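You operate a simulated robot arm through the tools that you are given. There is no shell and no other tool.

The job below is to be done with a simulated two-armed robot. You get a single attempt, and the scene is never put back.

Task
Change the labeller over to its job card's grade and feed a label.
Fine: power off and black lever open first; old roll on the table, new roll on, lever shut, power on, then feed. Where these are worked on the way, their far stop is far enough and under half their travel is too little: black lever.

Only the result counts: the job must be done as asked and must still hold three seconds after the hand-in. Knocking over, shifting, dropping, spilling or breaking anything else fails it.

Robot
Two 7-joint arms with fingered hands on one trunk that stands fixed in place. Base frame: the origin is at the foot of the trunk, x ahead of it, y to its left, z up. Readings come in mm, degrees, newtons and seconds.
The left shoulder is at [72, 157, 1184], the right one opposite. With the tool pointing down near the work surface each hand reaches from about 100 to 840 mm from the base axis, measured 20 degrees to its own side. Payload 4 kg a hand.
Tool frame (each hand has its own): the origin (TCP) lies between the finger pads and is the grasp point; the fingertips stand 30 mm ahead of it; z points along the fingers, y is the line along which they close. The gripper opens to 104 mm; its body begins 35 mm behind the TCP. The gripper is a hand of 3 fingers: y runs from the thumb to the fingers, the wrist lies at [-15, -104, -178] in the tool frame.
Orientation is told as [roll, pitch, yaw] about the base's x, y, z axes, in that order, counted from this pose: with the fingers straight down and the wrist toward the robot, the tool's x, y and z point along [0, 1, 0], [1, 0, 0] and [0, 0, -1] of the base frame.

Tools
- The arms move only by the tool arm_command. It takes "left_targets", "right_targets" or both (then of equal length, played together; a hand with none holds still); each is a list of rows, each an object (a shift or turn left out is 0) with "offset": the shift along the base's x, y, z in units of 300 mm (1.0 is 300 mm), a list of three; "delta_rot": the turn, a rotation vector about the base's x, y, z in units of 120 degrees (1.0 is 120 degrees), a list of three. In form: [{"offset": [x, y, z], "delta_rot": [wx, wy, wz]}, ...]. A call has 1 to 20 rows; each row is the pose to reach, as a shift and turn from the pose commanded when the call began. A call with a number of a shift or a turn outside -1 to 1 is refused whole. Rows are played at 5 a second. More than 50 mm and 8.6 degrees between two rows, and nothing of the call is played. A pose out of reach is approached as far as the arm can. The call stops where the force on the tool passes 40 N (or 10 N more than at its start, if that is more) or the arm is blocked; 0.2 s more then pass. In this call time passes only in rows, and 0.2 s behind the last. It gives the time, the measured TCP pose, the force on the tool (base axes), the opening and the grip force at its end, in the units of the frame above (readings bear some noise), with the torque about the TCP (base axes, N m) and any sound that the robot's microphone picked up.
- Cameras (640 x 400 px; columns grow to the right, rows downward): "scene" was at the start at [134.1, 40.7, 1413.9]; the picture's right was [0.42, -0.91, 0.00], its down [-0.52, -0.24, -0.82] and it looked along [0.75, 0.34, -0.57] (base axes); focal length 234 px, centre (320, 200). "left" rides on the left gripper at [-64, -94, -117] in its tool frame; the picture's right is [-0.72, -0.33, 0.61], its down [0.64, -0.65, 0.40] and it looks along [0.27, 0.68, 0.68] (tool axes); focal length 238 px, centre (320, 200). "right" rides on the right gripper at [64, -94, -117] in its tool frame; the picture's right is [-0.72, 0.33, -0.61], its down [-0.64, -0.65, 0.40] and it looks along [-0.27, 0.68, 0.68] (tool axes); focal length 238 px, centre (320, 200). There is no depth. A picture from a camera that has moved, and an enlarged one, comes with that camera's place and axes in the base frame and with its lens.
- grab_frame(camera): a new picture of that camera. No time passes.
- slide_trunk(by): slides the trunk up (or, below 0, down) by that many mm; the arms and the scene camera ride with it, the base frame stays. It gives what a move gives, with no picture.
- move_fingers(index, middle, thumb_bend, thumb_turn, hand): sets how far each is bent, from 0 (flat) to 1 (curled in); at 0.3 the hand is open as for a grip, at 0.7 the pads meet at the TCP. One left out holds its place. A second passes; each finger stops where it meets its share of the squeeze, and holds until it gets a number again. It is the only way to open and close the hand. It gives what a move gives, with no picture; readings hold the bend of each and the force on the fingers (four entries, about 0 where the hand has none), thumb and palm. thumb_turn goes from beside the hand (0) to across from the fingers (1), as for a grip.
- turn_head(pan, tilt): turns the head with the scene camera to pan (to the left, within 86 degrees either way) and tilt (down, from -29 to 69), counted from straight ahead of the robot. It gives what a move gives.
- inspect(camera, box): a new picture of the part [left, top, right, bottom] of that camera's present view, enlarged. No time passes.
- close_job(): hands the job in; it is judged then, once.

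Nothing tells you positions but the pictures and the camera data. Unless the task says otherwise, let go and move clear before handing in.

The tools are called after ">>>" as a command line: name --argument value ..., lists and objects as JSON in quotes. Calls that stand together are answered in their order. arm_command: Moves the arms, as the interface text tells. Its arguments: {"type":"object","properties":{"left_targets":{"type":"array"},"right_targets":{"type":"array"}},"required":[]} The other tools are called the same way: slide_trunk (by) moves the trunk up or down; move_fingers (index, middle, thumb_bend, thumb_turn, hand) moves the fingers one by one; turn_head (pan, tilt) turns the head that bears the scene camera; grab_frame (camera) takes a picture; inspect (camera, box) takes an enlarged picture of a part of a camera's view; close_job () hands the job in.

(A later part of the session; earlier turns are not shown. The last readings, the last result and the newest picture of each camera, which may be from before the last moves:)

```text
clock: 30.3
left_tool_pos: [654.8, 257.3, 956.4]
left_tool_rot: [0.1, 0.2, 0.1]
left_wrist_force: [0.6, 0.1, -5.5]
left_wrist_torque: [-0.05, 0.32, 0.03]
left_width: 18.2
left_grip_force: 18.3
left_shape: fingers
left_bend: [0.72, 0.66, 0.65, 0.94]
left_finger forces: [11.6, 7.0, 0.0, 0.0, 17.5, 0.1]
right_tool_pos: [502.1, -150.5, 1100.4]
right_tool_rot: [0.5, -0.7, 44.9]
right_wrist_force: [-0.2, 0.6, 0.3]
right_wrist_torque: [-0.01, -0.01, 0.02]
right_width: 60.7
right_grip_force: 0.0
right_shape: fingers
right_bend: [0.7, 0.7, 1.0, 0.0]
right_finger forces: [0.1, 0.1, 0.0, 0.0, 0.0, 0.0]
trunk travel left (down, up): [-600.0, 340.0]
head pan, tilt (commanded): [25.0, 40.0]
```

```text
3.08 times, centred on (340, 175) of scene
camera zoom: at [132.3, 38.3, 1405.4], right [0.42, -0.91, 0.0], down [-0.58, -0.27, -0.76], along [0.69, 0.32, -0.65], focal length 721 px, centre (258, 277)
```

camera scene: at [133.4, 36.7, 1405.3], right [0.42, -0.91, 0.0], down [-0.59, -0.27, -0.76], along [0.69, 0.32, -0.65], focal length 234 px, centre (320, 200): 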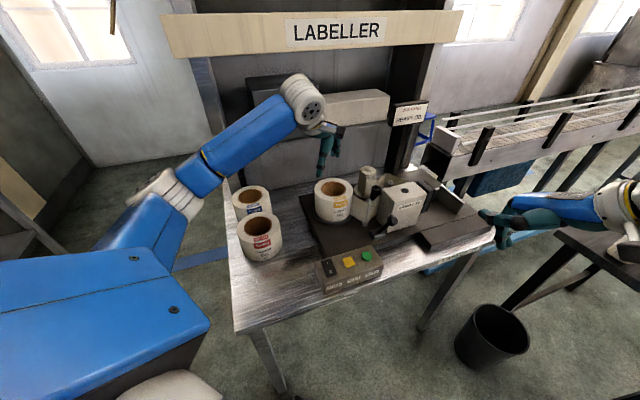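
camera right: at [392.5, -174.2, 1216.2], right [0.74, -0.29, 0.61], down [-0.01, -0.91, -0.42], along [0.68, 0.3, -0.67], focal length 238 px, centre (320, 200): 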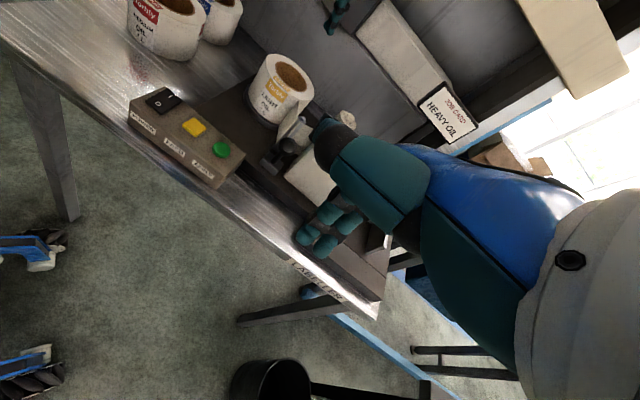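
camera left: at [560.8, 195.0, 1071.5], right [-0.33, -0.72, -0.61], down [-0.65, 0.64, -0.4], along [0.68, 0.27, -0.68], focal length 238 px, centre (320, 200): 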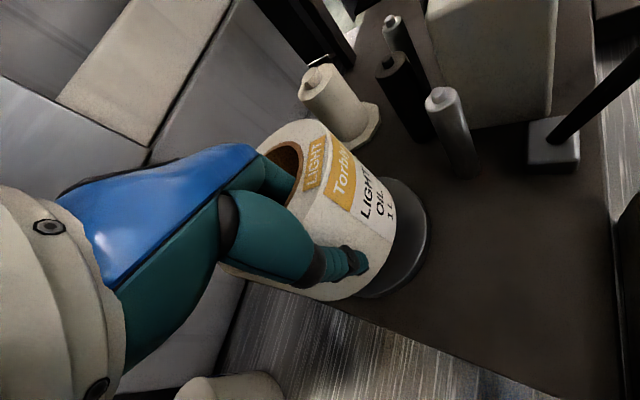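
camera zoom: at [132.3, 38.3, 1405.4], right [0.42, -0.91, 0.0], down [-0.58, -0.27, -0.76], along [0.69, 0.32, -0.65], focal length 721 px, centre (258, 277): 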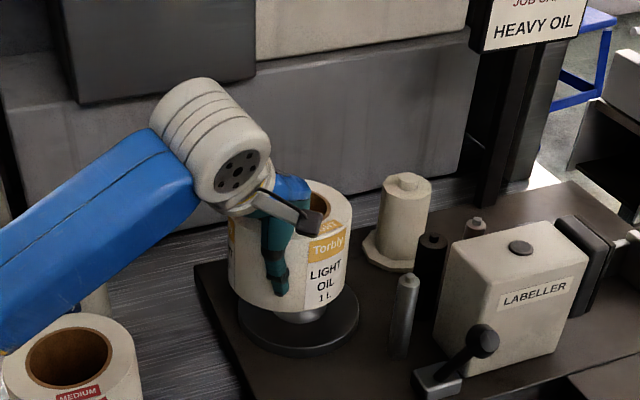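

The roll is held (about 5.5 N) with a slight tilt, far side low. I raise it clear of the post and carry it over the free front-left area of the table.

>>> arm_command --left_targets '[{"offset": [0, 0, 0.07]}, {"offset": [0, 0, 0.14]}, {"offset": [0, 0, 0.22]}, {"offset": [-0.09, 0.01, 0.24]}, {"offset": [-0.19, 0.02, 0.25]}, {"offset": [-0.29, 0.03, 0.25]}, {"offset": [-0.39, 0.04, 0.25]}, {"offset": [-0.49, 0.05, 0.25]}, {"offset": [-0.59, 0.06, 0.25]}, {"offset": [-0.69, 0.07, 0.25]}, {"offset": [-0.79, 0.08, 0.25]}, {"offset": [-0.89, 0.09, 0.25]}, {"offset": [-0.97, 0.1, 0.25]}]'

>>> grab_frame --camera "left"

>>> grab_frame --camera "right"

>>> grab_frame --camera "scene"

```text
clock: 33.1
left_tool_pos: [426.8, 280.3, 1030.1]
left_tool_rot: [0.0, 0.0, 0.1]
left_wrist_force: [-0.1, 0.1, -6.9]
left_wrist_torque: [-0.02, 0.21, 0.0]
left_width: 18.8
left_grip_force: 18.6
left_shape: fingers
left_bend: [0.72, 0.66, 0.65, 0.94]
left_finger forces: [12.5, 7.2, 0.1, 0.0, 18.0, 0.0]
left hand out of reach, approached as far as the arm can: row 11, 12, 13
right_tool_pos: [502.7, -150.5, 1100.4]
right_tool_rot: [0.4, -0.7, 44.9]
right_wrist_force: [-0.1, 0.6, 0.1]
right_wrist_torque: [0.02, 0.04, -0.02]
right_width: 61.2
right_grip_force: 0.2
right_shape: fingers
right_bend: [0.7, 0.7, 1.0, 0.0]
right_finger forces: [0.0, 0.0, 0.1, 0.0, 0.0, 0.1]
trunk travel left (down, up): [-600.0, 340.0]
head pan, tilt (commanded): [25.0, 40.0]
```

```text
taken
camera left: at [332.4, 217.7, 1145.3], right [-0.33, -0.72, -0.61], down [-0.65, 0.64, -0.4], along [0.68, 0.27, -0.68], focal length 238 px, centre (320, 200)
```

left: 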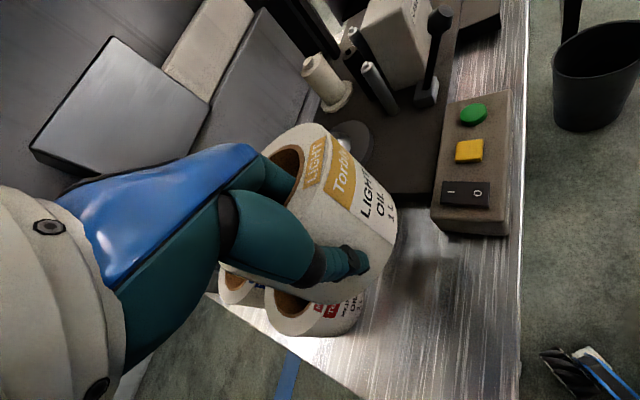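

```text
taken
camera right: at [391.4, -172.5, 1216.8], right [0.74, -0.29, 0.61], down [-0.01, -0.91, -0.42], along [0.68, 0.3, -0.67], focal length 238 px, centre (320, 200)
```

right: 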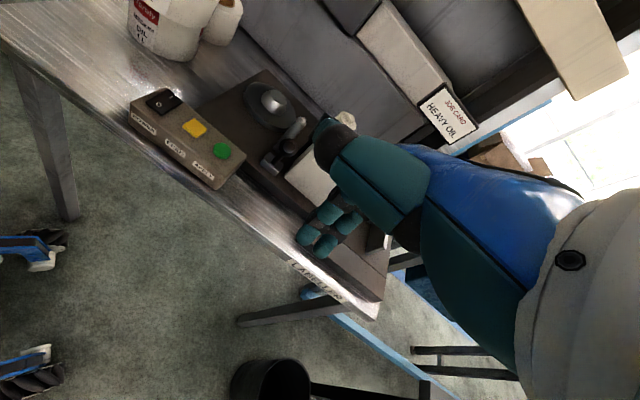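

```text
taken
camera scene: at [131.5, 38.8, 1405.4], right [0.42, -0.91, 0.0], down [-0.58, -0.27, -0.76], along [0.69, 0.32, -0.64], focal length 234 px, centre (320, 200)
```

scene: 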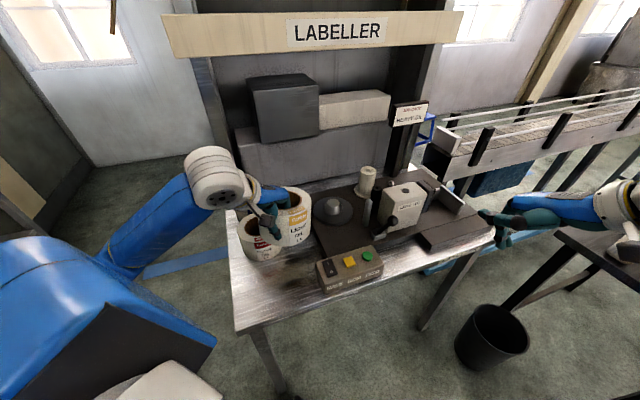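

The arm is too folded to go straight there, so the spot is out of reach with this hand heading. I first check what the commanded pose is now with a small move.

>>> arm_command --left_targets '[{"offset": [0.1, 0, 0]}]'

```text
clock: 33.5
left_tool_pos: [458.2, 281.1, 1028.4]
left_tool_rot: [0.0, 0.2, 0.0]
left_wrist_force: [0.5, 0.5, -5.8]
left_wrist_torque: [-0.07, 0.31, 0.02]
left_width: 18.4
left_grip_force: 19.6
left_shape: fingers
left_bend: [0.72, 0.66, 0.65, 0.94]
left_finger forces: [12.7, 7.6, 0.0, 0.1, 18.2, 0.0]
right_tool_pos: [502.9, -148.5, 1099.4]
right_tool_rot: [0.5, -0.7, 44.9]
right_wrist_force: [0.7, 0.4, -0.2]
right_wrist_torque: [-0.03, 0.02, -0.01]
right_width: 60.8
right_grip_force: 0.1
right_shape: fingers
right_bend: [0.7, 0.7, 1.0, 0.0]
right_finger forces: [0.0, 0.0, 0.0, 0.0, 0.0, 0.1]
trunk travel left (down, up): [-600.0, 340.0]
head pan, tilt (commanded): [25.0, 40.0]
```

The commanded pose follows the reached one. I turn the hand 60° clockwise while moving to the free spot, which keeps the wrist within reach.

>>> arm_command --left_targets '[{"offset": [-0.0375, 0.022, 0], "delta_rot": [0, 0, -0.0625]}, {"offset": [-0.075, 0.0445, 0], "delta_rot": [0, 0, -0.125]}, {"offset": [-0.1125, 0.067, 0], "delta_rot": [0, 0, -0.1875]}, {"offset": [-0.15, 0.089, 0], "delta_rot": [0, 0, -0.25]}, {"offset": [-0.1875, 0.111, 0], "delta_rot": [0, 0, -0.3125]}, {"offset": [-0.225, 0.1335, 0], "delta_rot": [0, 0, -0.375]}, {"offset": [-0.2625, 0.156, 0], "delta_rot": [0, 0, -0.4375]}, {"offset": [-0.3, 0.178, 0], "delta_rot": [0, 0, -0.5]}]'

>>> grab_frame --camera "left"

>>> turn_head --pan 40 --tilt 45

>>> grab_frame --camera "scene"

```text
clock: 35.3
left_tool_pos: [365.6, 333.0, 1028.9]
left_tool_rot: [0.0, -0.1, -59.9]
left_wrist_force: [0.6, 1.3, -6.0]
left_wrist_torque: [0.22, 0.16, 0.02]
left_width: 18.9
left_grip_force: 19.4
left_shape: fingers
left_bend: [0.72, 0.66, 0.65, 0.94]
left_finger forces: [13.0, 7.0, 0.1, 0.0, 18.2, 0.0]
right_tool_pos: [502.2, -148.8, 1102.4]
right_tool_rot: [0.5, -0.7, 44.8]
right_wrist_force: [-1.1, -0.1, 0.3]
right_wrist_torque: [0.0, -0.02, -0.02]
right_width: 60.9
right_grip_force: 0.1
right_shape: fingers
right_bend: [0.7, 0.7, 1.0, 0.0]
right_finger forces: [0.0, 0.1, 0.1, 0.0, 0.0, 0.0]
trunk travel left (down, up): [-600.0, 340.0]
head pan, tilt (commanded): [25.0, 40.0]
```

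```text
taken
camera left: at [263.5, 383.6, 1145.3], right [-0.79, -0.08, -0.61], down [0.23, 0.89, -0.41], along [0.57, -0.46, -0.68], focal length 238 px, centre (320, 200)
```

left: 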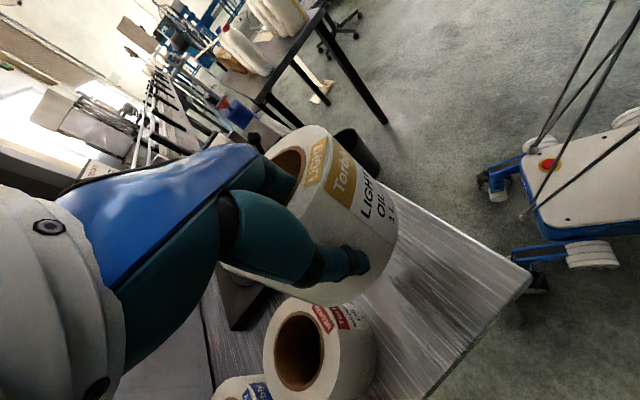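

```text
clock: 36.1
left_tool_pos: [365.8, 332.1, 1030.1]
left_tool_rot: [-0.1, 0.0, -59.9]
left_wrist_force: [0.2, 0.1, -6.2]
left_wrist_torque: [0.22, 0.17, 0.01]
left_width: 19.0
left_grip_force: 19.1
left_shape: fingers
left_bend: [0.72, 0.66, 0.65, 0.94]
left_finger forces: [12.8, 7.3, 0.1, 0.0, 18.1, 0.0]
right_tool_pos: [503.0, -148.9, 1100.2]
right_tool_rot: [0.4, -0.7, 45.0]
right_wrist_force: [0.1, 0.7, -0.4]
right_wrist_torque: [-0.02, 0.02, 0.02]
right_width: 61.3
right_grip_force: 0.1
right_shape: fingers
right_bend: [0.7, 0.7, 1.0, 0.0]
right_finger forces: [0.0, 0.1, 0.1, 0.1, 0.0, 0.0]
trunk travel left (down, up): [-600.0, 340.0]
head pan, tilt (commanded): [40.0, 45.0]
```

```text
taken
camera scene: at [116.4, 55.7, 1398.2], right [0.64, -0.77, 0.0], down [-0.54, -0.46, -0.71], along [0.54, 0.45, -0.71], focal length 234 px, centre (320, 200)
```

scene: 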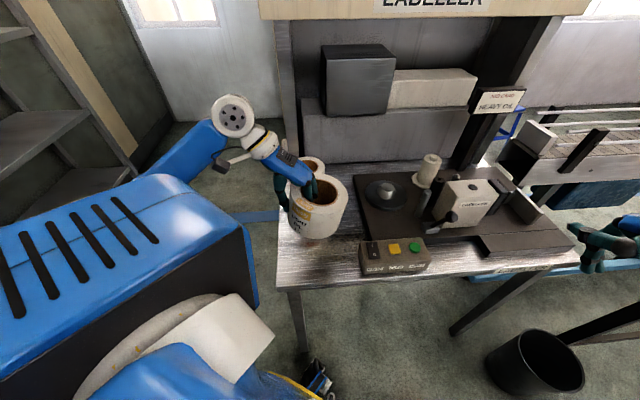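

The roll is now over the front-left of the table. I'll check its tilt and the table edges under it.

>>> inspect --camera "scene" --box '[250, 140, 410, 270]'

>>> inspect --camera "left" --box '[200, 110, 540, 400]'

```text
3.08 times, centred on (330, 205) of scene
camera zoom: at [116.4, 55.7, 1398.2], right [0.64, -0.77, 0.0], down [-0.54, -0.46, -0.71], along [0.54, 0.45, -0.71], focal length 721 px, centre (289, 185)
```

zoom: 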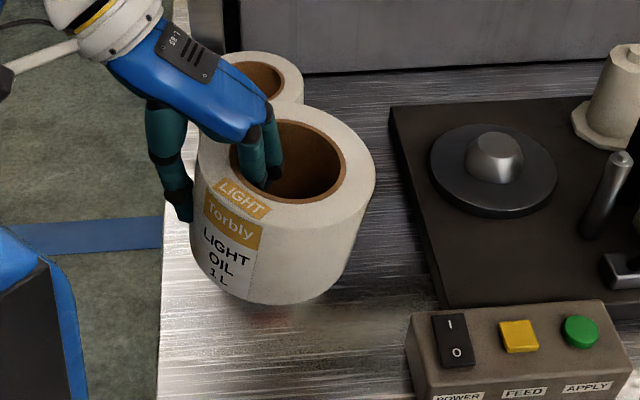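

```text
1.38 times, centred on (370, 255) of left
camera zoom: at [263.7, 383.1, 1145.3], right [-0.79, -0.08, -0.61], down [0.23, 0.89, -0.41], along [0.57, -0.46, -0.68], focal length 329 px, centre (251, 124)
```

zoom: 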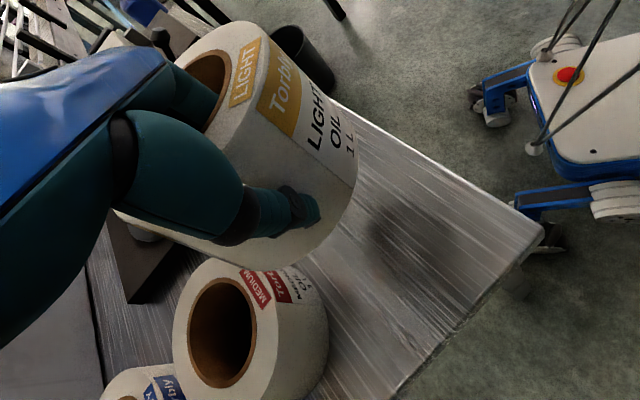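

The roll tilts about 11° with its finger side low. I tilt the hand back by that amount to level it and lower it most of the way.

>>> arm_command --left_targets '[{"offset": [0, 0, 0], "delta_rot": [-0.04, -0.023, 0]}, {"offset": [0, 0, 0], "delta_rot": [-0.0794, -0.0458, 0]}, {"offset": [0, 0, -0.12], "delta_rot": [-0.0794, -0.0458, 0]}, {"offset": [0, 0, -0.24], "delta_rot": [-0.0794, -0.0458, 0]}, {"offset": [0, 0, -0.36], "delta_rot": [-0.0794, -0.0458, 0]}, {"offset": [0, 0, -0.45], "delta_rot": [-0.0794, -0.0458, 0]}]'

>>> inspect --camera "scene" --box '[250, 150, 410, 280]'

>>> inspect --camera "left" --box '[200, 110, 540, 400]'

>>> grab_frame --camera "right"

```text
clock: 37.5
left_tool_pos: [364.9, 332.4, 892.2]
left_tool_rot: [-0.1, -11.1, -59.8]
left_wrist_force: [0.7, 0.4, -5.4]
left_wrist_torque: [0.19, 0.17, 0.02]
left_width: 18.8
left_grip_force: 19.6
left_shape: fingers
left_bend: [0.72, 0.72, 0.65, 0.94]
left_finger forces: [13.2, 6.2, 0.0, 0.1, 18.8, 0.0]
right_tool_pos: [502.6, -148.9, 1099.8]
right_tool_rot: [0.3, -0.6, 44.9]
right_wrist_force: [-0.1, -1.0, 1.4]
right_wrist_torque: [0.01, 0.0, 0.0]
right_width: 60.8
right_grip_force: 0.1
right_shape: fingers
right_bend: [0.7, 0.7, 1.0, 0.0]
right_finger forces: [0.0, 0.0, 0.0, 0.0, 0.0, 0.0]
trunk travel left (down, up): [-600.0, 340.0]
head pan, tilt (commanded): [40.0, 45.0]
```

```text
3.08 times, centred on (330, 215) of scene
camera zoom: at [116.3, 55.8, 1398.2], right [0.64, -0.77, 0.0], down [-0.54, -0.46, -0.71], along [0.54, 0.45, -0.71], focal length 721 px, centre (289, 154)
```

zoom: 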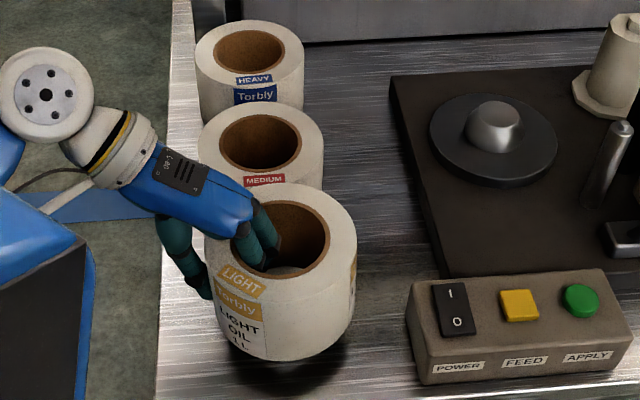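

```text
1.38 times, centred on (370, 255) of left
camera zoom: at [252.2, 401.2, 988.9], right [-0.72, -0.19, -0.66], down [0.27, 0.81, -0.52], along [0.63, -0.56, -0.53], focal length 329 px, centre (251, 124)
```

zoom: 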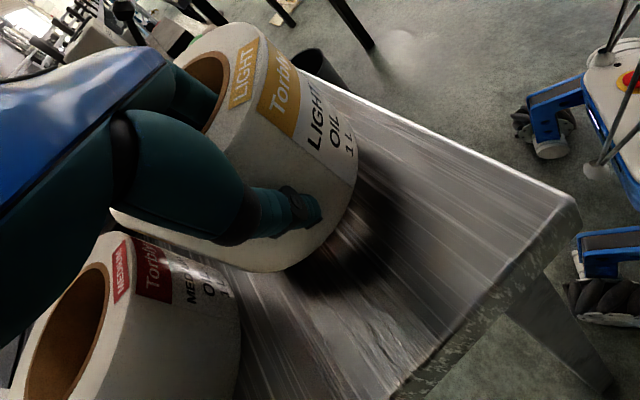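

```text
taken
camera right: at [391.5, -171.9, 1216.9], right [0.74, -0.29, 0.61], down [-0.01, -0.91, -0.42], along [0.68, 0.3, -0.67], focal length 238 px, centre (320, 200)
```

right: 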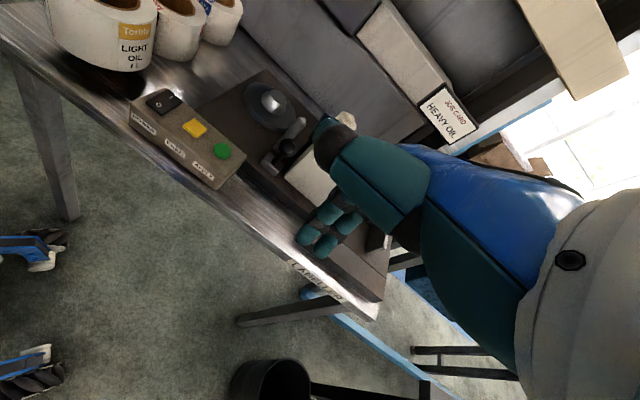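

The roll is level and just above the table. I lower the last centimetres in small steps.

>>> arm_command --left_targets '[{"offset": [0, 0, -0.03]}, {"offset": [0, 0, -0.05]}, {"offset": [0, 0, -0.065]}]'

>>> inspect --camera "scene" --box '[270, 180, 390, 290]'

>>> inspect --camera "right" --box '[20, 0, 180, 120]'

```text
clock: 38.3
left_tool_pos: [364.6, 332.1, 873.9]
left_tool_rot: [0.0, -11.1, -59.9]
left_wrist_force: [-0.2, 0.0, -6.5]
left_wrist_torque: [0.17, 0.18, -0.02]
left_width: 18.9
left_grip_force: 19.5
left_shape: fingers
left_bend: [0.72, 0.72, 0.65, 0.94]
left_finger forces: [13.1, 6.8, 0.0, 0.0, 19.0, 0.0]
right_tool_pos: [501.7, -149.3, 1100.7]
right_tool_rot: [0.5, -0.7, 44.9]
right_wrist_force: [0.8, -0.5, -0.1]
right_wrist_torque: [0.0, 0.0, 0.02]
right_width: 61.1
right_grip_force: 0.1
right_shape: fingers
right_bend: [0.7, 0.7, 1.0, 0.0]
right_finger forces: [0.0, 0.0, 0.0, 0.1, 0.0, 0.0]
trunk travel left (down, up): [-600.0, 340.0]
head pan, tilt (commanded): [40.0, 45.0]
```

```text
3.64 times, centred on (330, 235) of scene
camera zoom: at [116.0, 55.5, 1398.2], right [0.64, -0.77, 0.0], down [-0.54, -0.46, -0.71], along [0.54, 0.45, -0.71], focal length 852 px, centre (284, 73)
```

zoom: 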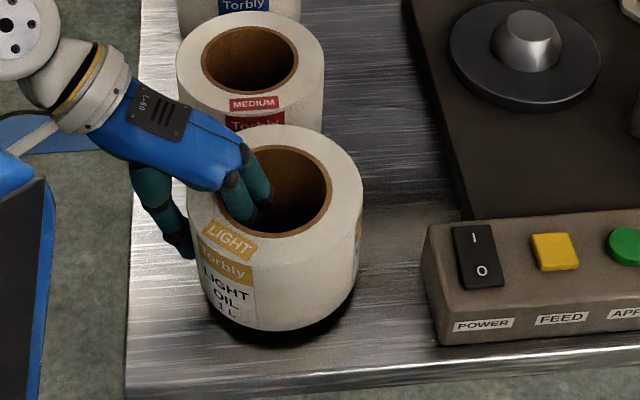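

```text
3.33 times, centred on (100, 60) of right
camera zoom: at [391.2, -172.1, 1216.9], right [0.74, -0.29, 0.61], down [-0.01, -0.91, -0.42], along [0.68, 0.3, -0.67], focal length 794 px, centre (1053, 667)
```

zoom: 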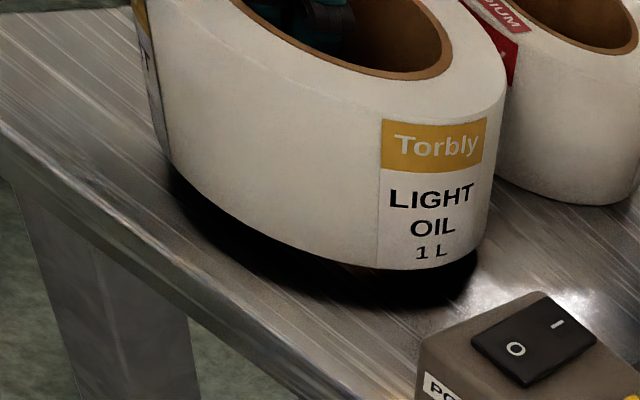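

It is still a little above the table. I continue with finer steps.

>>> arm_command --left_targets '[{"offset": [0, 0, -0.012]}, {"offset": [0, 0, -0.024]}]'

>>> inspect --camera "right" --box '[20, 0, 180, 120]'

```text
clock: 38.9
left_tool_pos: [365.0, 331.8, 865.8]
left_tool_rot: [-0.1, -11.0, -59.9]
left_wrist_force: [0.4, -0.3, -6.1]
left_wrist_torque: [0.16, 0.16, 0.01]
left_width: 19.1
left_grip_force: 19.8
left_shape: fingers
left_bend: [0.72, 0.72, 0.65, 0.94]
left_finger forces: [13.2, 6.7, 0.0, 0.0, 18.9, 0.0]
right_tool_pos: [502.2, -148.9, 1100.4]
right_tool_rot: [0.5, -0.7, 44.8]
right_wrist_force: [-0.6, 0.1, 0.7]
right_wrist_torque: [-0.03, 0.0, -0.01]
right_width: 60.8
right_grip_force: 0.1
right_shape: fingers
right_bend: [0.7, 0.7, 1.0, 0.0]
right_finger forces: [0.0, 0.1, 0.0, 0.0, 0.0, 0.1]
trunk travel left (down, up): [-600.0, 340.0]
head pan, tilt (commanded): [40.0, 45.0]
```

```text
3.33 times, centred on (100, 60) of right
camera zoom: at [391.3, -172.1, 1216.9], right [0.74, -0.29, 0.61], down [-0.01, -0.91, -0.42], along [0.68, 0.3, -0.67], focal length 794 px, centre (1053, 667)
```

zoom: 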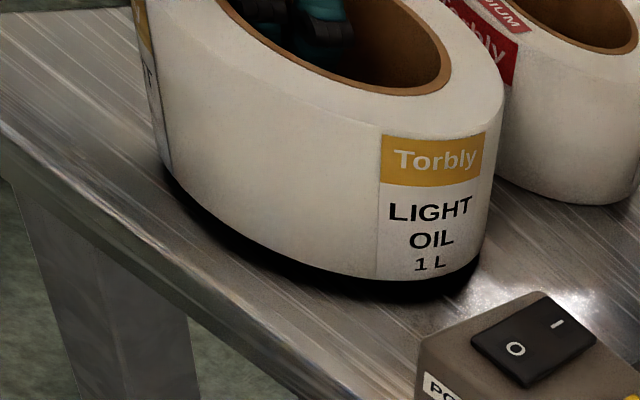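

>>> arm_command --left_targets '[{"offset": [0, 0, -0.01]}, {"offset": [0, 0, -0.02]}, {"offset": [0, 0, -0.028]}]'

>>> inspect --camera "right" --box '[20, 0, 180, 120]'

```text
clock: 39.7
left_tool_pos: [364.7, 332.0, 860.7]
left_tool_rot: [0.3, -11.1, -59.9]
left_wrist_force: [1.7, 0.3, 4.8]
left_wrist_torque: [0.25, 0.21, 0.02]
left_width: 19.0
left_grip_force: 21.4
left_shape: fingers
left_bend: [0.72, 0.72, 0.65, 0.94]
left_finger forces: [14.9, 7.2, 0.0, 0.1, 19.9, 0.1]
right_tool_pos: [502.2, -150.9, 1101.8]
right_tool_rot: [0.5, -0.8, 44.8]
right_wrist_force: [0.8, -0.4, 0.1]
right_wrist_torque: [0.01, 0.02, -0.02]
right_width: 61.1
right_grip_force: 0.1
right_shape: fingers
right_bend: [0.7, 0.7, 1.0, 0.0]
right_finger forces: [0.0, 0.0, 0.0, 0.1, 0.0, 0.0]
trunk travel left (down, up): [-600.0, 340.0]
head pan, tilt (commanded): [40.0, 45.0]
```

```text
3.33 times, centred on (100, 60) of right
camera zoom: at [390.6, -173.5, 1217.2], right [0.74, -0.29, 0.61], down [-0.01, -0.91, -0.42], along [0.68, 0.3, -0.67], focal length 794 px, centre (1053, 667)
```

zoom: 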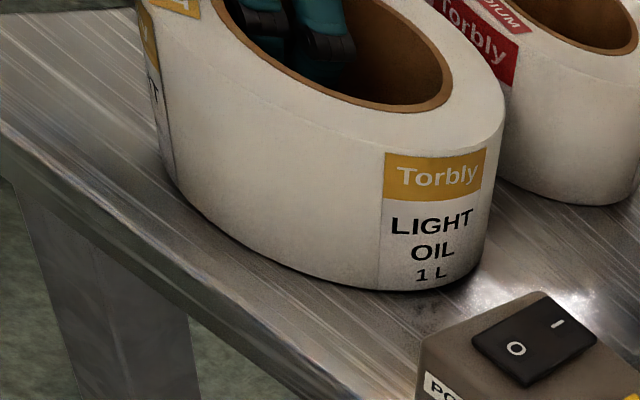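

The roll is resting on the table (the force reversed to about 5 N upward). I open the hand to release it.

>>> move_fingers --hand "left" --index 0.4 --middle 0.4 --thumb_bend 0.4

>>> inspect --camera "right" --box '[20, 0, 180, 120]'

>>> inspect --camera "scene" --box '[250, 160, 410, 290]'

>>> grab_frame --camera "left"

```text
clock: 40.7
left_tool_pos: [364.2, 332.6, 859.7]
left_tool_rot: [0.0, -10.9, -59.9]
left_wrist_force: [-0.1, 0.0, -0.4]
left_wrist_torque: [-0.04, 0.02, 0.05]
left_width: 77.2
left_grip_force: 0.1
left_shape: fingers
left_bend: [0.4, 0.4, 0.4, 0.97]
left_finger forces: [0.0, 0.0, 0.1, 0.1, 0.1, 0.0]
right_tool_pos: [500.6, -150.0, 1101.5]
right_tool_rot: [0.4, -0.7, 44.9]
right_wrist_force: [0.7, 0.2, 0.3]
right_wrist_torque: [0.0, 0.0, -0.01]
right_width: 61.2
right_grip_force: 0.0
right_shape: fingers
right_bend: [0.7, 0.7, 1.0, 0.0]
right_finger forces: [0.1, 0.0, 0.1, 0.1, 0.0, 0.0]
trunk travel left (down, up): [-600.0, 340.0]
head pan, tilt (commanded): [40.0, 45.0]
```

```text
3.33 times, centred on (100, 60) of right
camera zoom: at [390.8, -172.7, 1217.0], right [0.74, -0.29, 0.61], down [-0.01, -0.91, -0.42], along [0.68, 0.3, -0.67], focal length 794 px, centre (1053, 667)
```

zoom: 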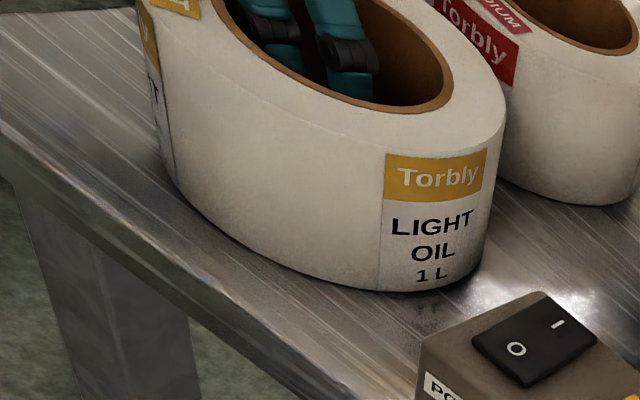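

```text
3.08 times, centred on (330, 225) of scene
camera zoom: at [115.2, 54.8, 1398.4], right [0.64, -0.77, 0.0], down [-0.54, -0.46, -0.71], along [0.54, 0.45, -0.71], focal length 721 px, centre (289, 123)
```

zoom: 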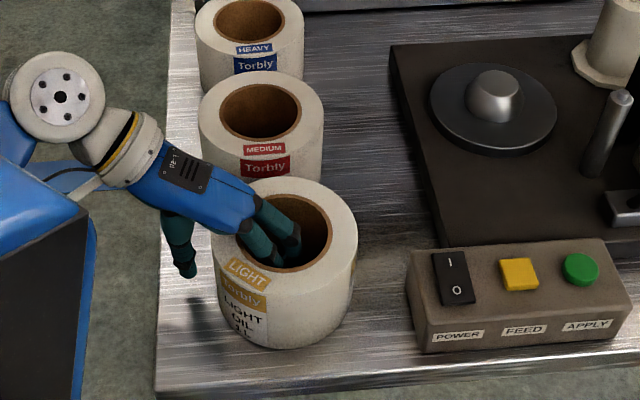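

```text
taken
camera left: at [252.0, 400.3, 954.9], right [-0.72, -0.19, -0.66], down [0.27, 0.81, -0.52], along [0.63, -0.56, -0.54], focal length 238 px, centre (320, 200)
```

left: 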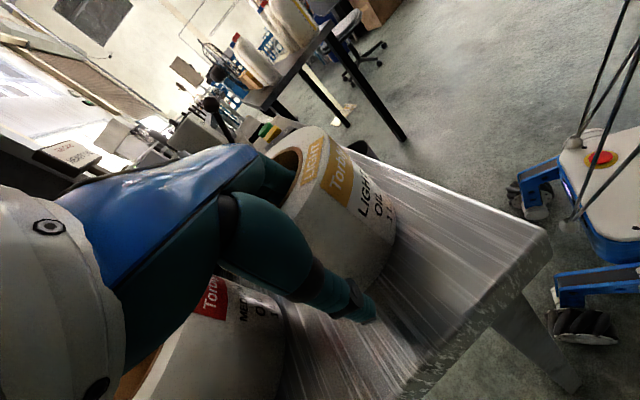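

The old roll stands released on the table. I lift the hand out, level it, turn it back to its normal heading and move it over the HEAVY roll.

>>> arm_command --left_targets '[{"offset": [0, 0, 0.08]}, {"offset": [0, 0, 0.2]}, {"offset": [0, 0, 0.32]}, {"offset": [0, 0, 0.45]}]'

>>> arm_command --left_targets '[{"offset": [0, 0, 0], "delta_rot": [0.04, 0.023, 0]}, {"offset": [0, 0, 0], "delta_rot": [0.0794, 0.0458, 0]}]'

>>> arm_command --left_targets '[{"offset": [0.076, 0.08, 0.01], "delta_rot": [0, 0, 0.0625]}, {"offset": [0.152, 0.159, 0.02], "delta_rot": [0, 0, 0.125]}, {"offset": [0.228, 0.239, 0.03], "delta_rot": [0, 0, 0.1875]}, {"offset": [0.304, 0.318, 0.04], "delta_rot": [0, 0, 0.25]}, {"offset": [0.38, 0.398, 0.05], "delta_rot": [0, 0, 0.3125]}, {"offset": [0.456, 0.477, 0.06], "delta_rot": [0, 0, 0.375]}, {"offset": [0.532, 0.557, 0.07], "delta_rot": [0, 0, 0.4375]}, {"offset": [0.608, 0.636, 0.08], "delta_rot": [0, 0, 0.5]}]'

>>> grab_frame --camera "left"

>>> grab_frame --camera "scene"

```text
clock: 41.7
left_tool_pos: [365.3, 335.0, 996.6]
left_tool_rot: [-0.1, -11.1, -60.0]
left_wrist_force: [0.5, 0.2, 0.1]
left_wrist_torque: [0.03, 0.0, -0.02]
left_width: 77.4
left_grip_force: 0.1
left_shape: fingers
left_bend: [0.4, 0.4, 0.4, 0.97]
left_finger forces: [0.0, 0.1, 0.0, 0.1, 0.0, 0.0]
right_tool_pos: [502.0, -150.2, 1099.8]
right_tool_rot: [0.4, -0.7, 44.9]
right_wrist_force: [0.1, 0.0, 0.4]
right_wrist_torque: [-0.01, -0.02, -0.02]
right_width: 61.3
right_grip_force: 0.1
right_shape: fingers
right_bend: [0.7, 0.7, 1.0, 0.0]
right_finger forces: [0.0, 0.1, 0.1, 0.1, 0.1, 0.0]
trunk travel left (down, up): [-600.0, 340.0]
head pan, tilt (commanded): [40.0, 45.0]
```

```text
clock: 42.3
left_tool_pos: [364.6, 332.3, 995.1]
left_tool_rot: [-0.1, 0.2, -59.9]
left_wrist_force: [0.0, -0.3, 0.2]
left_wrist_torque: [-0.02, 0.0, 0.0]
left_width: 77.4
left_grip_force: 0.0
left_shape: fingers
left_bend: [0.4, 0.4, 0.4, 0.97]
left_finger forces: [0.0, 0.0, 0.0, 0.0, 0.1, 0.0]
right_tool_pos: [502.5, -151.1, 1100.8]
right_tool_rot: [0.5, -0.8, 44.9]
right_wrist_force: [-0.2, -0.4, 0.3]
right_wrist_torque: [0.0, -0.02, -0.01]
right_width: 61.1
right_grip_force: 0.0
right_shape: fingers
right_bend: [0.7, 0.7, 1.0, 0.0]
right_finger forces: [0.0, 0.1, 0.0, 0.0, 0.0, 0.1]
trunk travel left (down, up): [-600.0, 340.0]
head pan, tilt (commanded): [40.0, 45.0]
```

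```text
clock: 44.1
left_tool_pos: [545.6, 525.0, 1015.8]
left_tool_rot: [0.0, 0.2, 0.3]
left_wrist_force: [0.2, 0.0, -0.8]
left_wrist_torque: [0.01, 0.02, 0.01]
left_width: 77.6
left_grip_force: 0.0
left_shape: fingers
left_bend: [0.4, 0.4, 0.4, 0.97]
left_finger forces: [0.0, 0.0, 0.0, 0.1, 0.0, 0.1]
right_tool_pos: [502.4, -147.6, 1100.8]
right_tool_rot: [0.5, -0.5, 44.8]
right_wrist_force: [-0.6, -0.4, 0.7]
right_wrist_torque: [0.02, 0.04, -0.01]
right_width: 61.3
right_grip_force: 0.0
right_shape: fingers
right_bend: [0.7, 0.7, 1.0, 0.0]
right_finger forces: [0.0, 0.0, 0.0, 0.0, 0.0, 0.0]
trunk travel left (down, up): [-600.0, 340.0]
head pan, tilt (commanded): [40.0, 45.0]
```

```text
taken
camera left: at [452.6, 462.0, 1131.7], right [-0.32, -0.72, -0.61], down [-0.66, 0.64, -0.4], along [0.68, 0.27, -0.68], focal length 238 px, centre (320, 200)
```

left: 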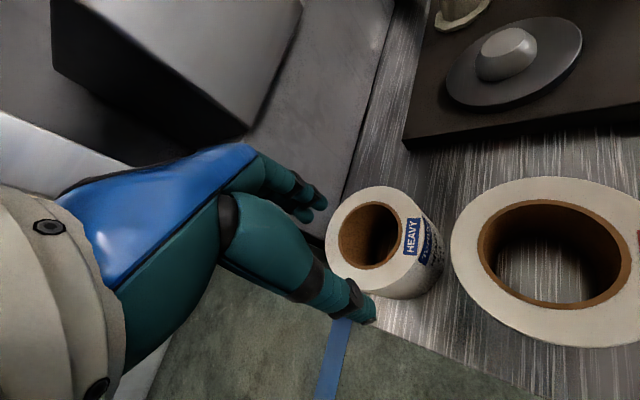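

```text
taken
camera scene: at [117.3, 55.7, 1398.1], right [0.64, -0.77, 0.0], down [-0.54, -0.46, -0.7], along [0.54, 0.45, -0.71], focal length 234 px, centre (320, 200)
```

scene: 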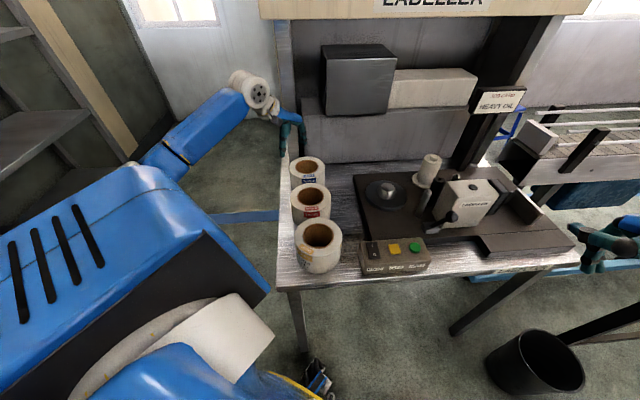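

I'm above the HEAVY roll. Before gripping, I measure it and the bare spindle from several cameras.

>>> inspect --camera "left" --box '[310, 170, 470, 310]'

>>> inspect --camera "left" --box '[430, 0, 600, 120]'

>>> inspect --camera "right" --box '[210, 50, 330, 150]'

>>> inspect --camera "scene" --box '[340, 150, 440, 230]'

>>> inspect --camera "scene" --box '[270, 140, 350, 290]'

```text
2.86 times, centred on (390, 240) of left
camera zoom: at [452.6, 462.0, 1131.7], right [-0.32, -0.72, -0.61], down [-0.66, 0.64, -0.4], along [0.68, 0.27, -0.68], focal length 681 px, centre (120, 86)
```

zoom: 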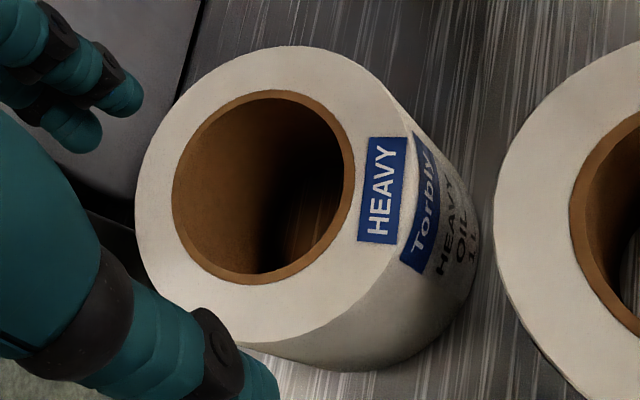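

```text
3.33 times, centred on (515, 60) of left
camera zoom: at [452.6, 462.0, 1131.7], right [-0.32, -0.72, -0.61], down [-0.66, 0.64, -0.4], along [0.68, 0.27, -0.68], focal length 794 px, centre (-330, 667)
```

zoom: 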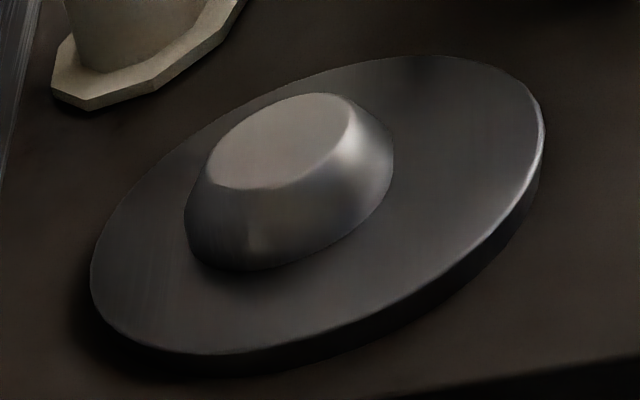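

```text
4.00 times, centred on (270, 100) of right
camera zoom: at [392.0, -171.9, 1216.7], right [0.74, -0.29, 0.61], down [-0.01, -0.91, -0.42], along [0.68, 0.3, -0.67], focal length 953 px, centre (520, 600)
```

zoom: 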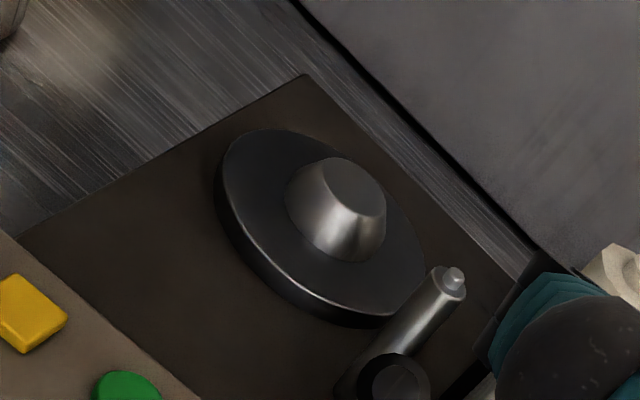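

```text
5.00 times, centred on (390, 190) of scene
camera zoom: at [117.3, 55.7, 1398.1], right [0.64, -0.77, 0.0], down [-0.54, -0.46, -0.7], along [0.54, 0.45, -0.71], focal length 1172 px, centre (-30, 250)
```

zoom: 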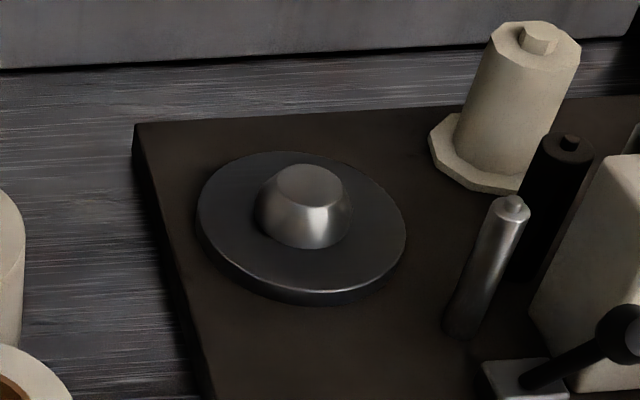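

```text
2.67 times, centred on (310, 215) of scene
camera zoom: at [117.3, 55.7, 1398.1], right [0.64, -0.77, 0.0], down [-0.54, -0.46, -0.7], along [0.54, 0.45, -0.71], focal length 625 px, centre (347, 160)
```

zoom: 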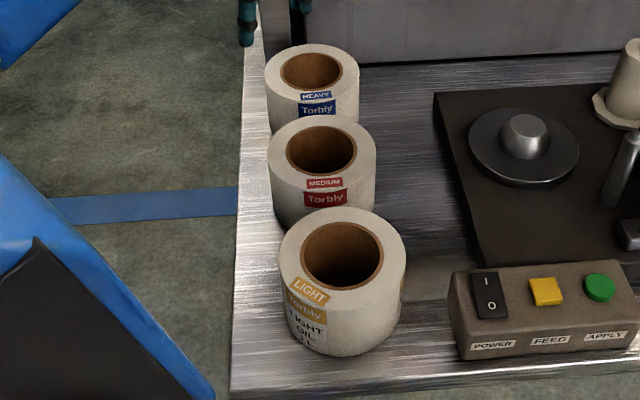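

The hub is centred at about (710,257) with its top near z 874 and the disc near 841; the HEAVY roll is at about (599,522). I lower the hand over its near wall and check just above the rim.

>>> arm_command --left_targets '[{"offset": [0, -0.004, -0.1]}, {"offset": [0, -0.004, -0.2]}, {"offset": [0, -0.004, -0.31]}]'

>>> grab_frame --camera "left"

>>> inspect --camera "scene" --box '[250, 90, 370, 220]'

>>> inspect --camera "right" --box '[100, 0, 260, 80]'

```text
clock: 44.9
left_tool_pos: [546.7, 523.4, 924.5]
left_tool_rot: [0.0, 0.0, 0.1]
left_wrist_force: [0.3, -0.1, 0.2]
left_wrist_torque: [0.02, 0.0, 0.02]
left_width: 77.5
left_grip_force: 0.1
left_shape: fingers
left_bend: [0.4, 0.4, 0.4, 0.97]
left_finger forces: [0.0, 0.1, 0.0, 0.1, 0.0, 0.1]
right_tool_pos: [500.9, -149.8, 1102.0]
right_tool_rot: [0.4, -0.7, 44.9]
right_wrist_force: [-0.9, -0.2, -0.2]
right_wrist_torque: [0.01, 0.0, 0.01]
right_width: 61.0
right_grip_force: 0.1
right_shape: fingers
right_bend: [0.7, 0.7, 1.0, 0.0]
right_finger forces: [0.1, 0.1, 0.0, 0.0, 0.1, 0.0]
trunk travel left (down, up): [-600.0, 340.0]
head pan, tilt (commanded): [40.0, 45.0]
```

```text
taken
camera left: at [452.6, 460.2, 1040.6], right [-0.32, -0.72, -0.61], down [-0.65, 0.64, -0.4], along [0.68, 0.27, -0.68], focal length 238 px, centre (320, 200)
```

left: 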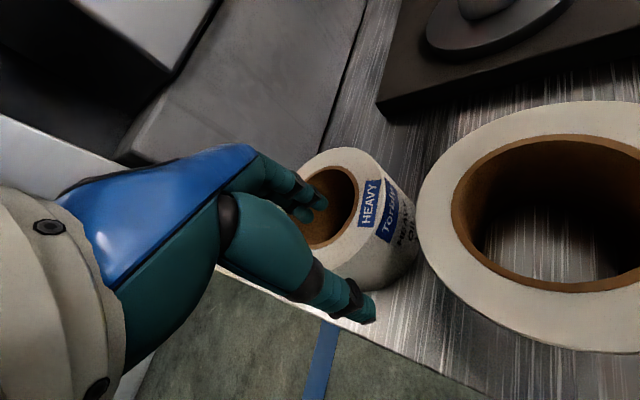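

```text
3.08 times, centred on (310, 155) of scene
camera zoom: at [115.9, 55.8, 1398.3], right [0.64, -0.77, 0.0], down [-0.54, -0.46, -0.71], along [0.54, 0.45, -0.71], focal length 721 px, centre (351, 338)
```

zoom: 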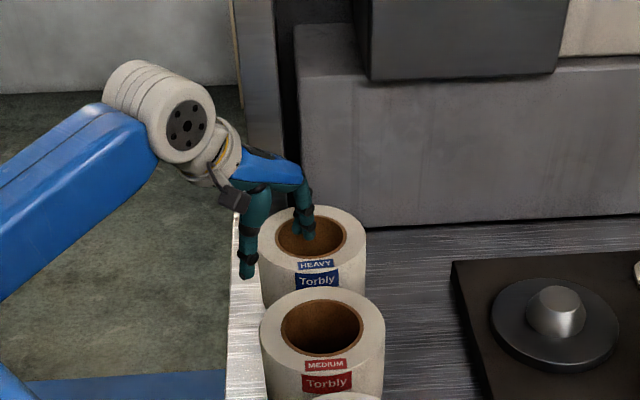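

```text
4.00 times, centred on (180, 40) of right
camera zoom: at [390.8, -171.8, 1217.2], right [0.74, -0.29, 0.61], down [-0.01, -0.91, -0.42], along [0.68, 0.3, -0.67], focal length 953 px, centre (880, 840)
```

zoom: 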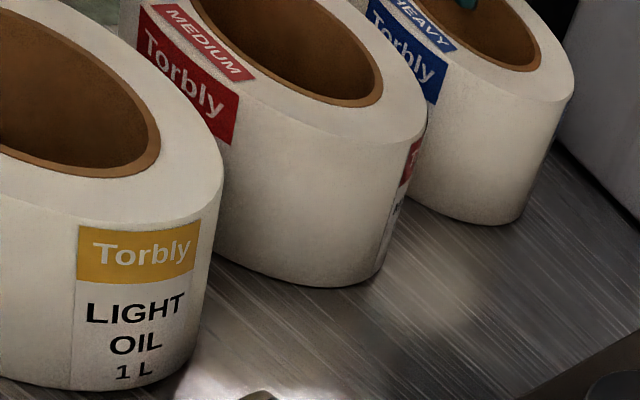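

The fingers are over the core and the thumb is outside the HEAVY roll. I lower to grip depth and close.

>>> arm_command --left_targets '[{"offset": [0, 0, -0.07]}, {"offset": [0, 0, -0.14]}, {"offset": [0, 0, -0.18]}, {"offset": [0, 0, -0.205]}]'

>>> grab_frame --camera "left"

>>> inspect --camera "scene" --box '[250, 90, 370, 220]'

```text
clock: 45.9
left_tool_pos: [547.6, 522.0, 863.6]
left_tool_rot: [0.0, 0.0, 0.0]
left_wrist_force: [0.0, 1.2, 0.5]
left_wrist_torque: [0.02, 0.01, 0.02]
left_width: 77.6
left_grip_force: 0.0
left_shape: fingers
left_bend: [0.4, 0.4, 0.4, 0.97]
left_finger forces: [0.1, 0.0, 0.0, 0.0, 0.1, 0.0]
right_tool_pos: [501.1, -149.2, 1101.0]
right_tool_rot: [0.4, -0.7, 44.9]
right_wrist_force: [-0.4, -0.3, -0.1]
right_wrist_torque: [0.0, 0.02, -0.02]
right_width: 61.3
right_grip_force: 0.0
right_shape: fingers
right_bend: [0.7, 0.7, 1.0, 0.0]
right_finger forces: [0.0, 0.0, 0.0, 0.0, 0.0, 0.1]
trunk travel left (down, up): [-600.0, 340.0]
head pan, tilt (commanded): [40.0, 45.0]
```

```text
taken
camera left: at [454.2, 458.5, 978.9], right [-0.33, -0.72, -0.61], down [-0.65, 0.64, -0.4], along [0.68, 0.27, -0.68], focal length 238 px, centre (320, 200)
```

left: 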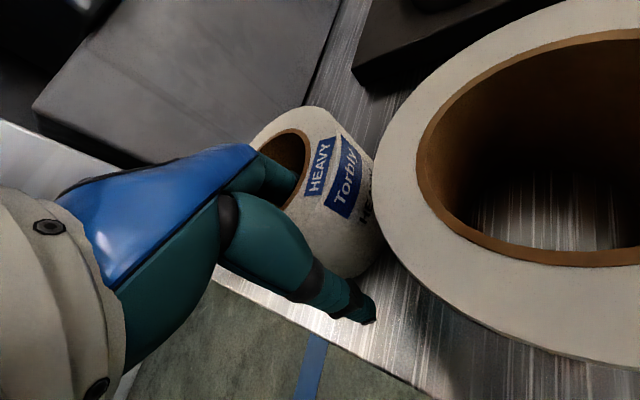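

```text
3.08 times, centred on (310, 155) of scene
camera zoom: at [116.1, 55.3, 1398.3], right [0.64, -0.77, 0.0], down [-0.54, -0.46, -0.71], along [0.54, 0.45, -0.71], focal length 721 px, centre (351, 338)
```

zoom: 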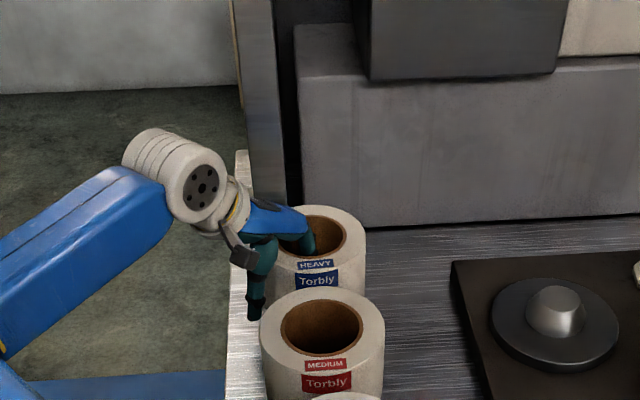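

No contact yet. I close on the wall of the HEAVY roll.

>>> move_fingers --hand "left" --index 0.75 --middle 0.75 --thumb_bend 0.75

>>> arm_command --left_targets '[{"offset": [0, 0, 0.02]}, {"offset": [0, 0, 0.04]}, {"offset": [0, 0, 0.06]}, {"offset": [0, 0, 0.09]}, {"offset": [0, 0, 0.13]}]'

>>> grab_frame --camera "left"

>>> inspect --camera "scene" --box '[250, 90, 370, 220]'

```text
clock: 46.9
left_tool_pos: [547.6, 521.8, 862.3]
left_tool_rot: [-0.1, 0.1, 0.1]
left_wrist_force: [0.4, 0.1, 0.0]
left_wrist_torque: [-0.07, 0.21, -0.03]
left_width: 18.5
left_grip_force: 17.7
left_shape: fingers
left_bend: [0.72, 0.72, 0.63, 0.95]
left_finger forces: [10.5, 7.0, 0.1, 0.0, 16.7, 0.1]
right_tool_pos: [502.4, -148.7, 1101.4]
right_tool_rot: [0.4, -0.7, 44.8]
right_wrist_force: [0.5, 0.3, -0.5]
right_wrist_torque: [0.0, 0.01, -0.03]
right_width: 61.1
right_grip_force: 0.0
right_shape: fingers
right_bend: [0.7, 0.7, 1.0, 0.0]
right_finger forces: [0.0, 0.0, 0.0, 0.1, 0.1, 0.0]
trunk travel left (down, up): [-600.0, 340.0]
head pan, tilt (commanded): [40.0, 45.0]
```

```text
clock: 48.1
left_tool_pos: [546.8, 521.7, 901.3]
left_tool_rot: [0.0, 0.1, 0.2]
left_wrist_force: [-0.6, 0.5, -6.5]
left_wrist_torque: [-0.09, 0.27, 0.0]
left_width: 18.7
left_grip_force: 18.5
left_shape: fingers
left_bend: [0.72, 0.73, 0.64, 0.94]
left_finger forces: [11.6, 6.9, 0.0, 0.0, 17.1, 0.0]
right_tool_pos: [502.2, -148.0, 1101.3]
right_tool_rot: [0.4, -0.6, 44.9]
right_wrist_force: [-0.5, -0.7, -0.3]
right_wrist_torque: [-0.01, 0.01, 0.0]
right_width: 61.4
right_grip_force: 0.0
right_shape: fingers
right_bend: [0.7, 0.7, 1.0, 0.0]
right_finger forces: [0.0, 0.1, 0.0, 0.0, 0.0, 0.0]
trunk travel left (down, up): [-600.0, 340.0]
head pan, tilt (commanded): [40.0, 45.0]
```

```text
taken
camera left: at [454.2, 459.2, 1017.9], right [-0.33, -0.72, -0.61], down [-0.65, 0.64, -0.4], along [0.68, 0.27, -0.68], focal length 238 px, centre (320, 200)
```

left: 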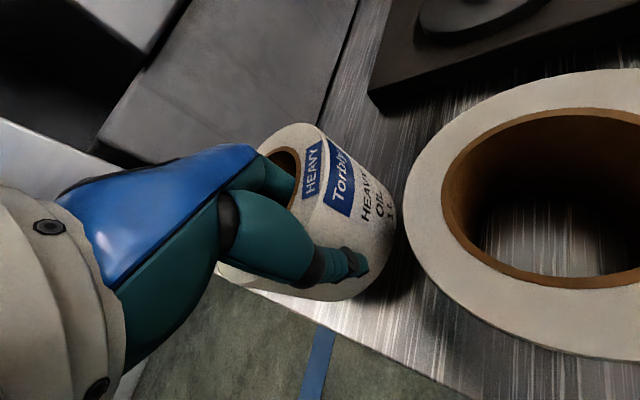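

```text
3.08 times, centred on (310, 155) of scene
camera zoom: at [117.0, 56.5, 1398.1], right [0.64, -0.77, 0.0], down [-0.54, -0.46, -0.7], along [0.54, 0.45, -0.71], focal length 721 px, centre (351, 338)
```

zoom: 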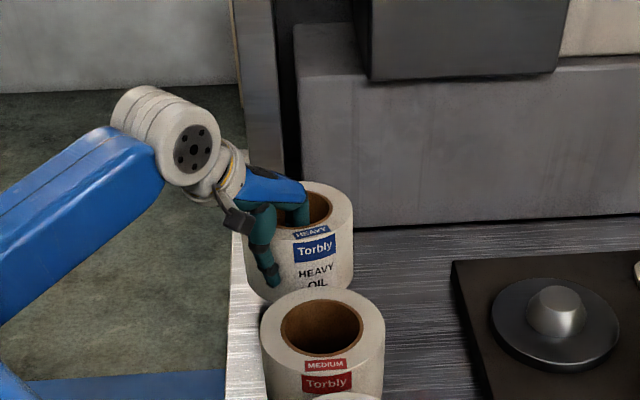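

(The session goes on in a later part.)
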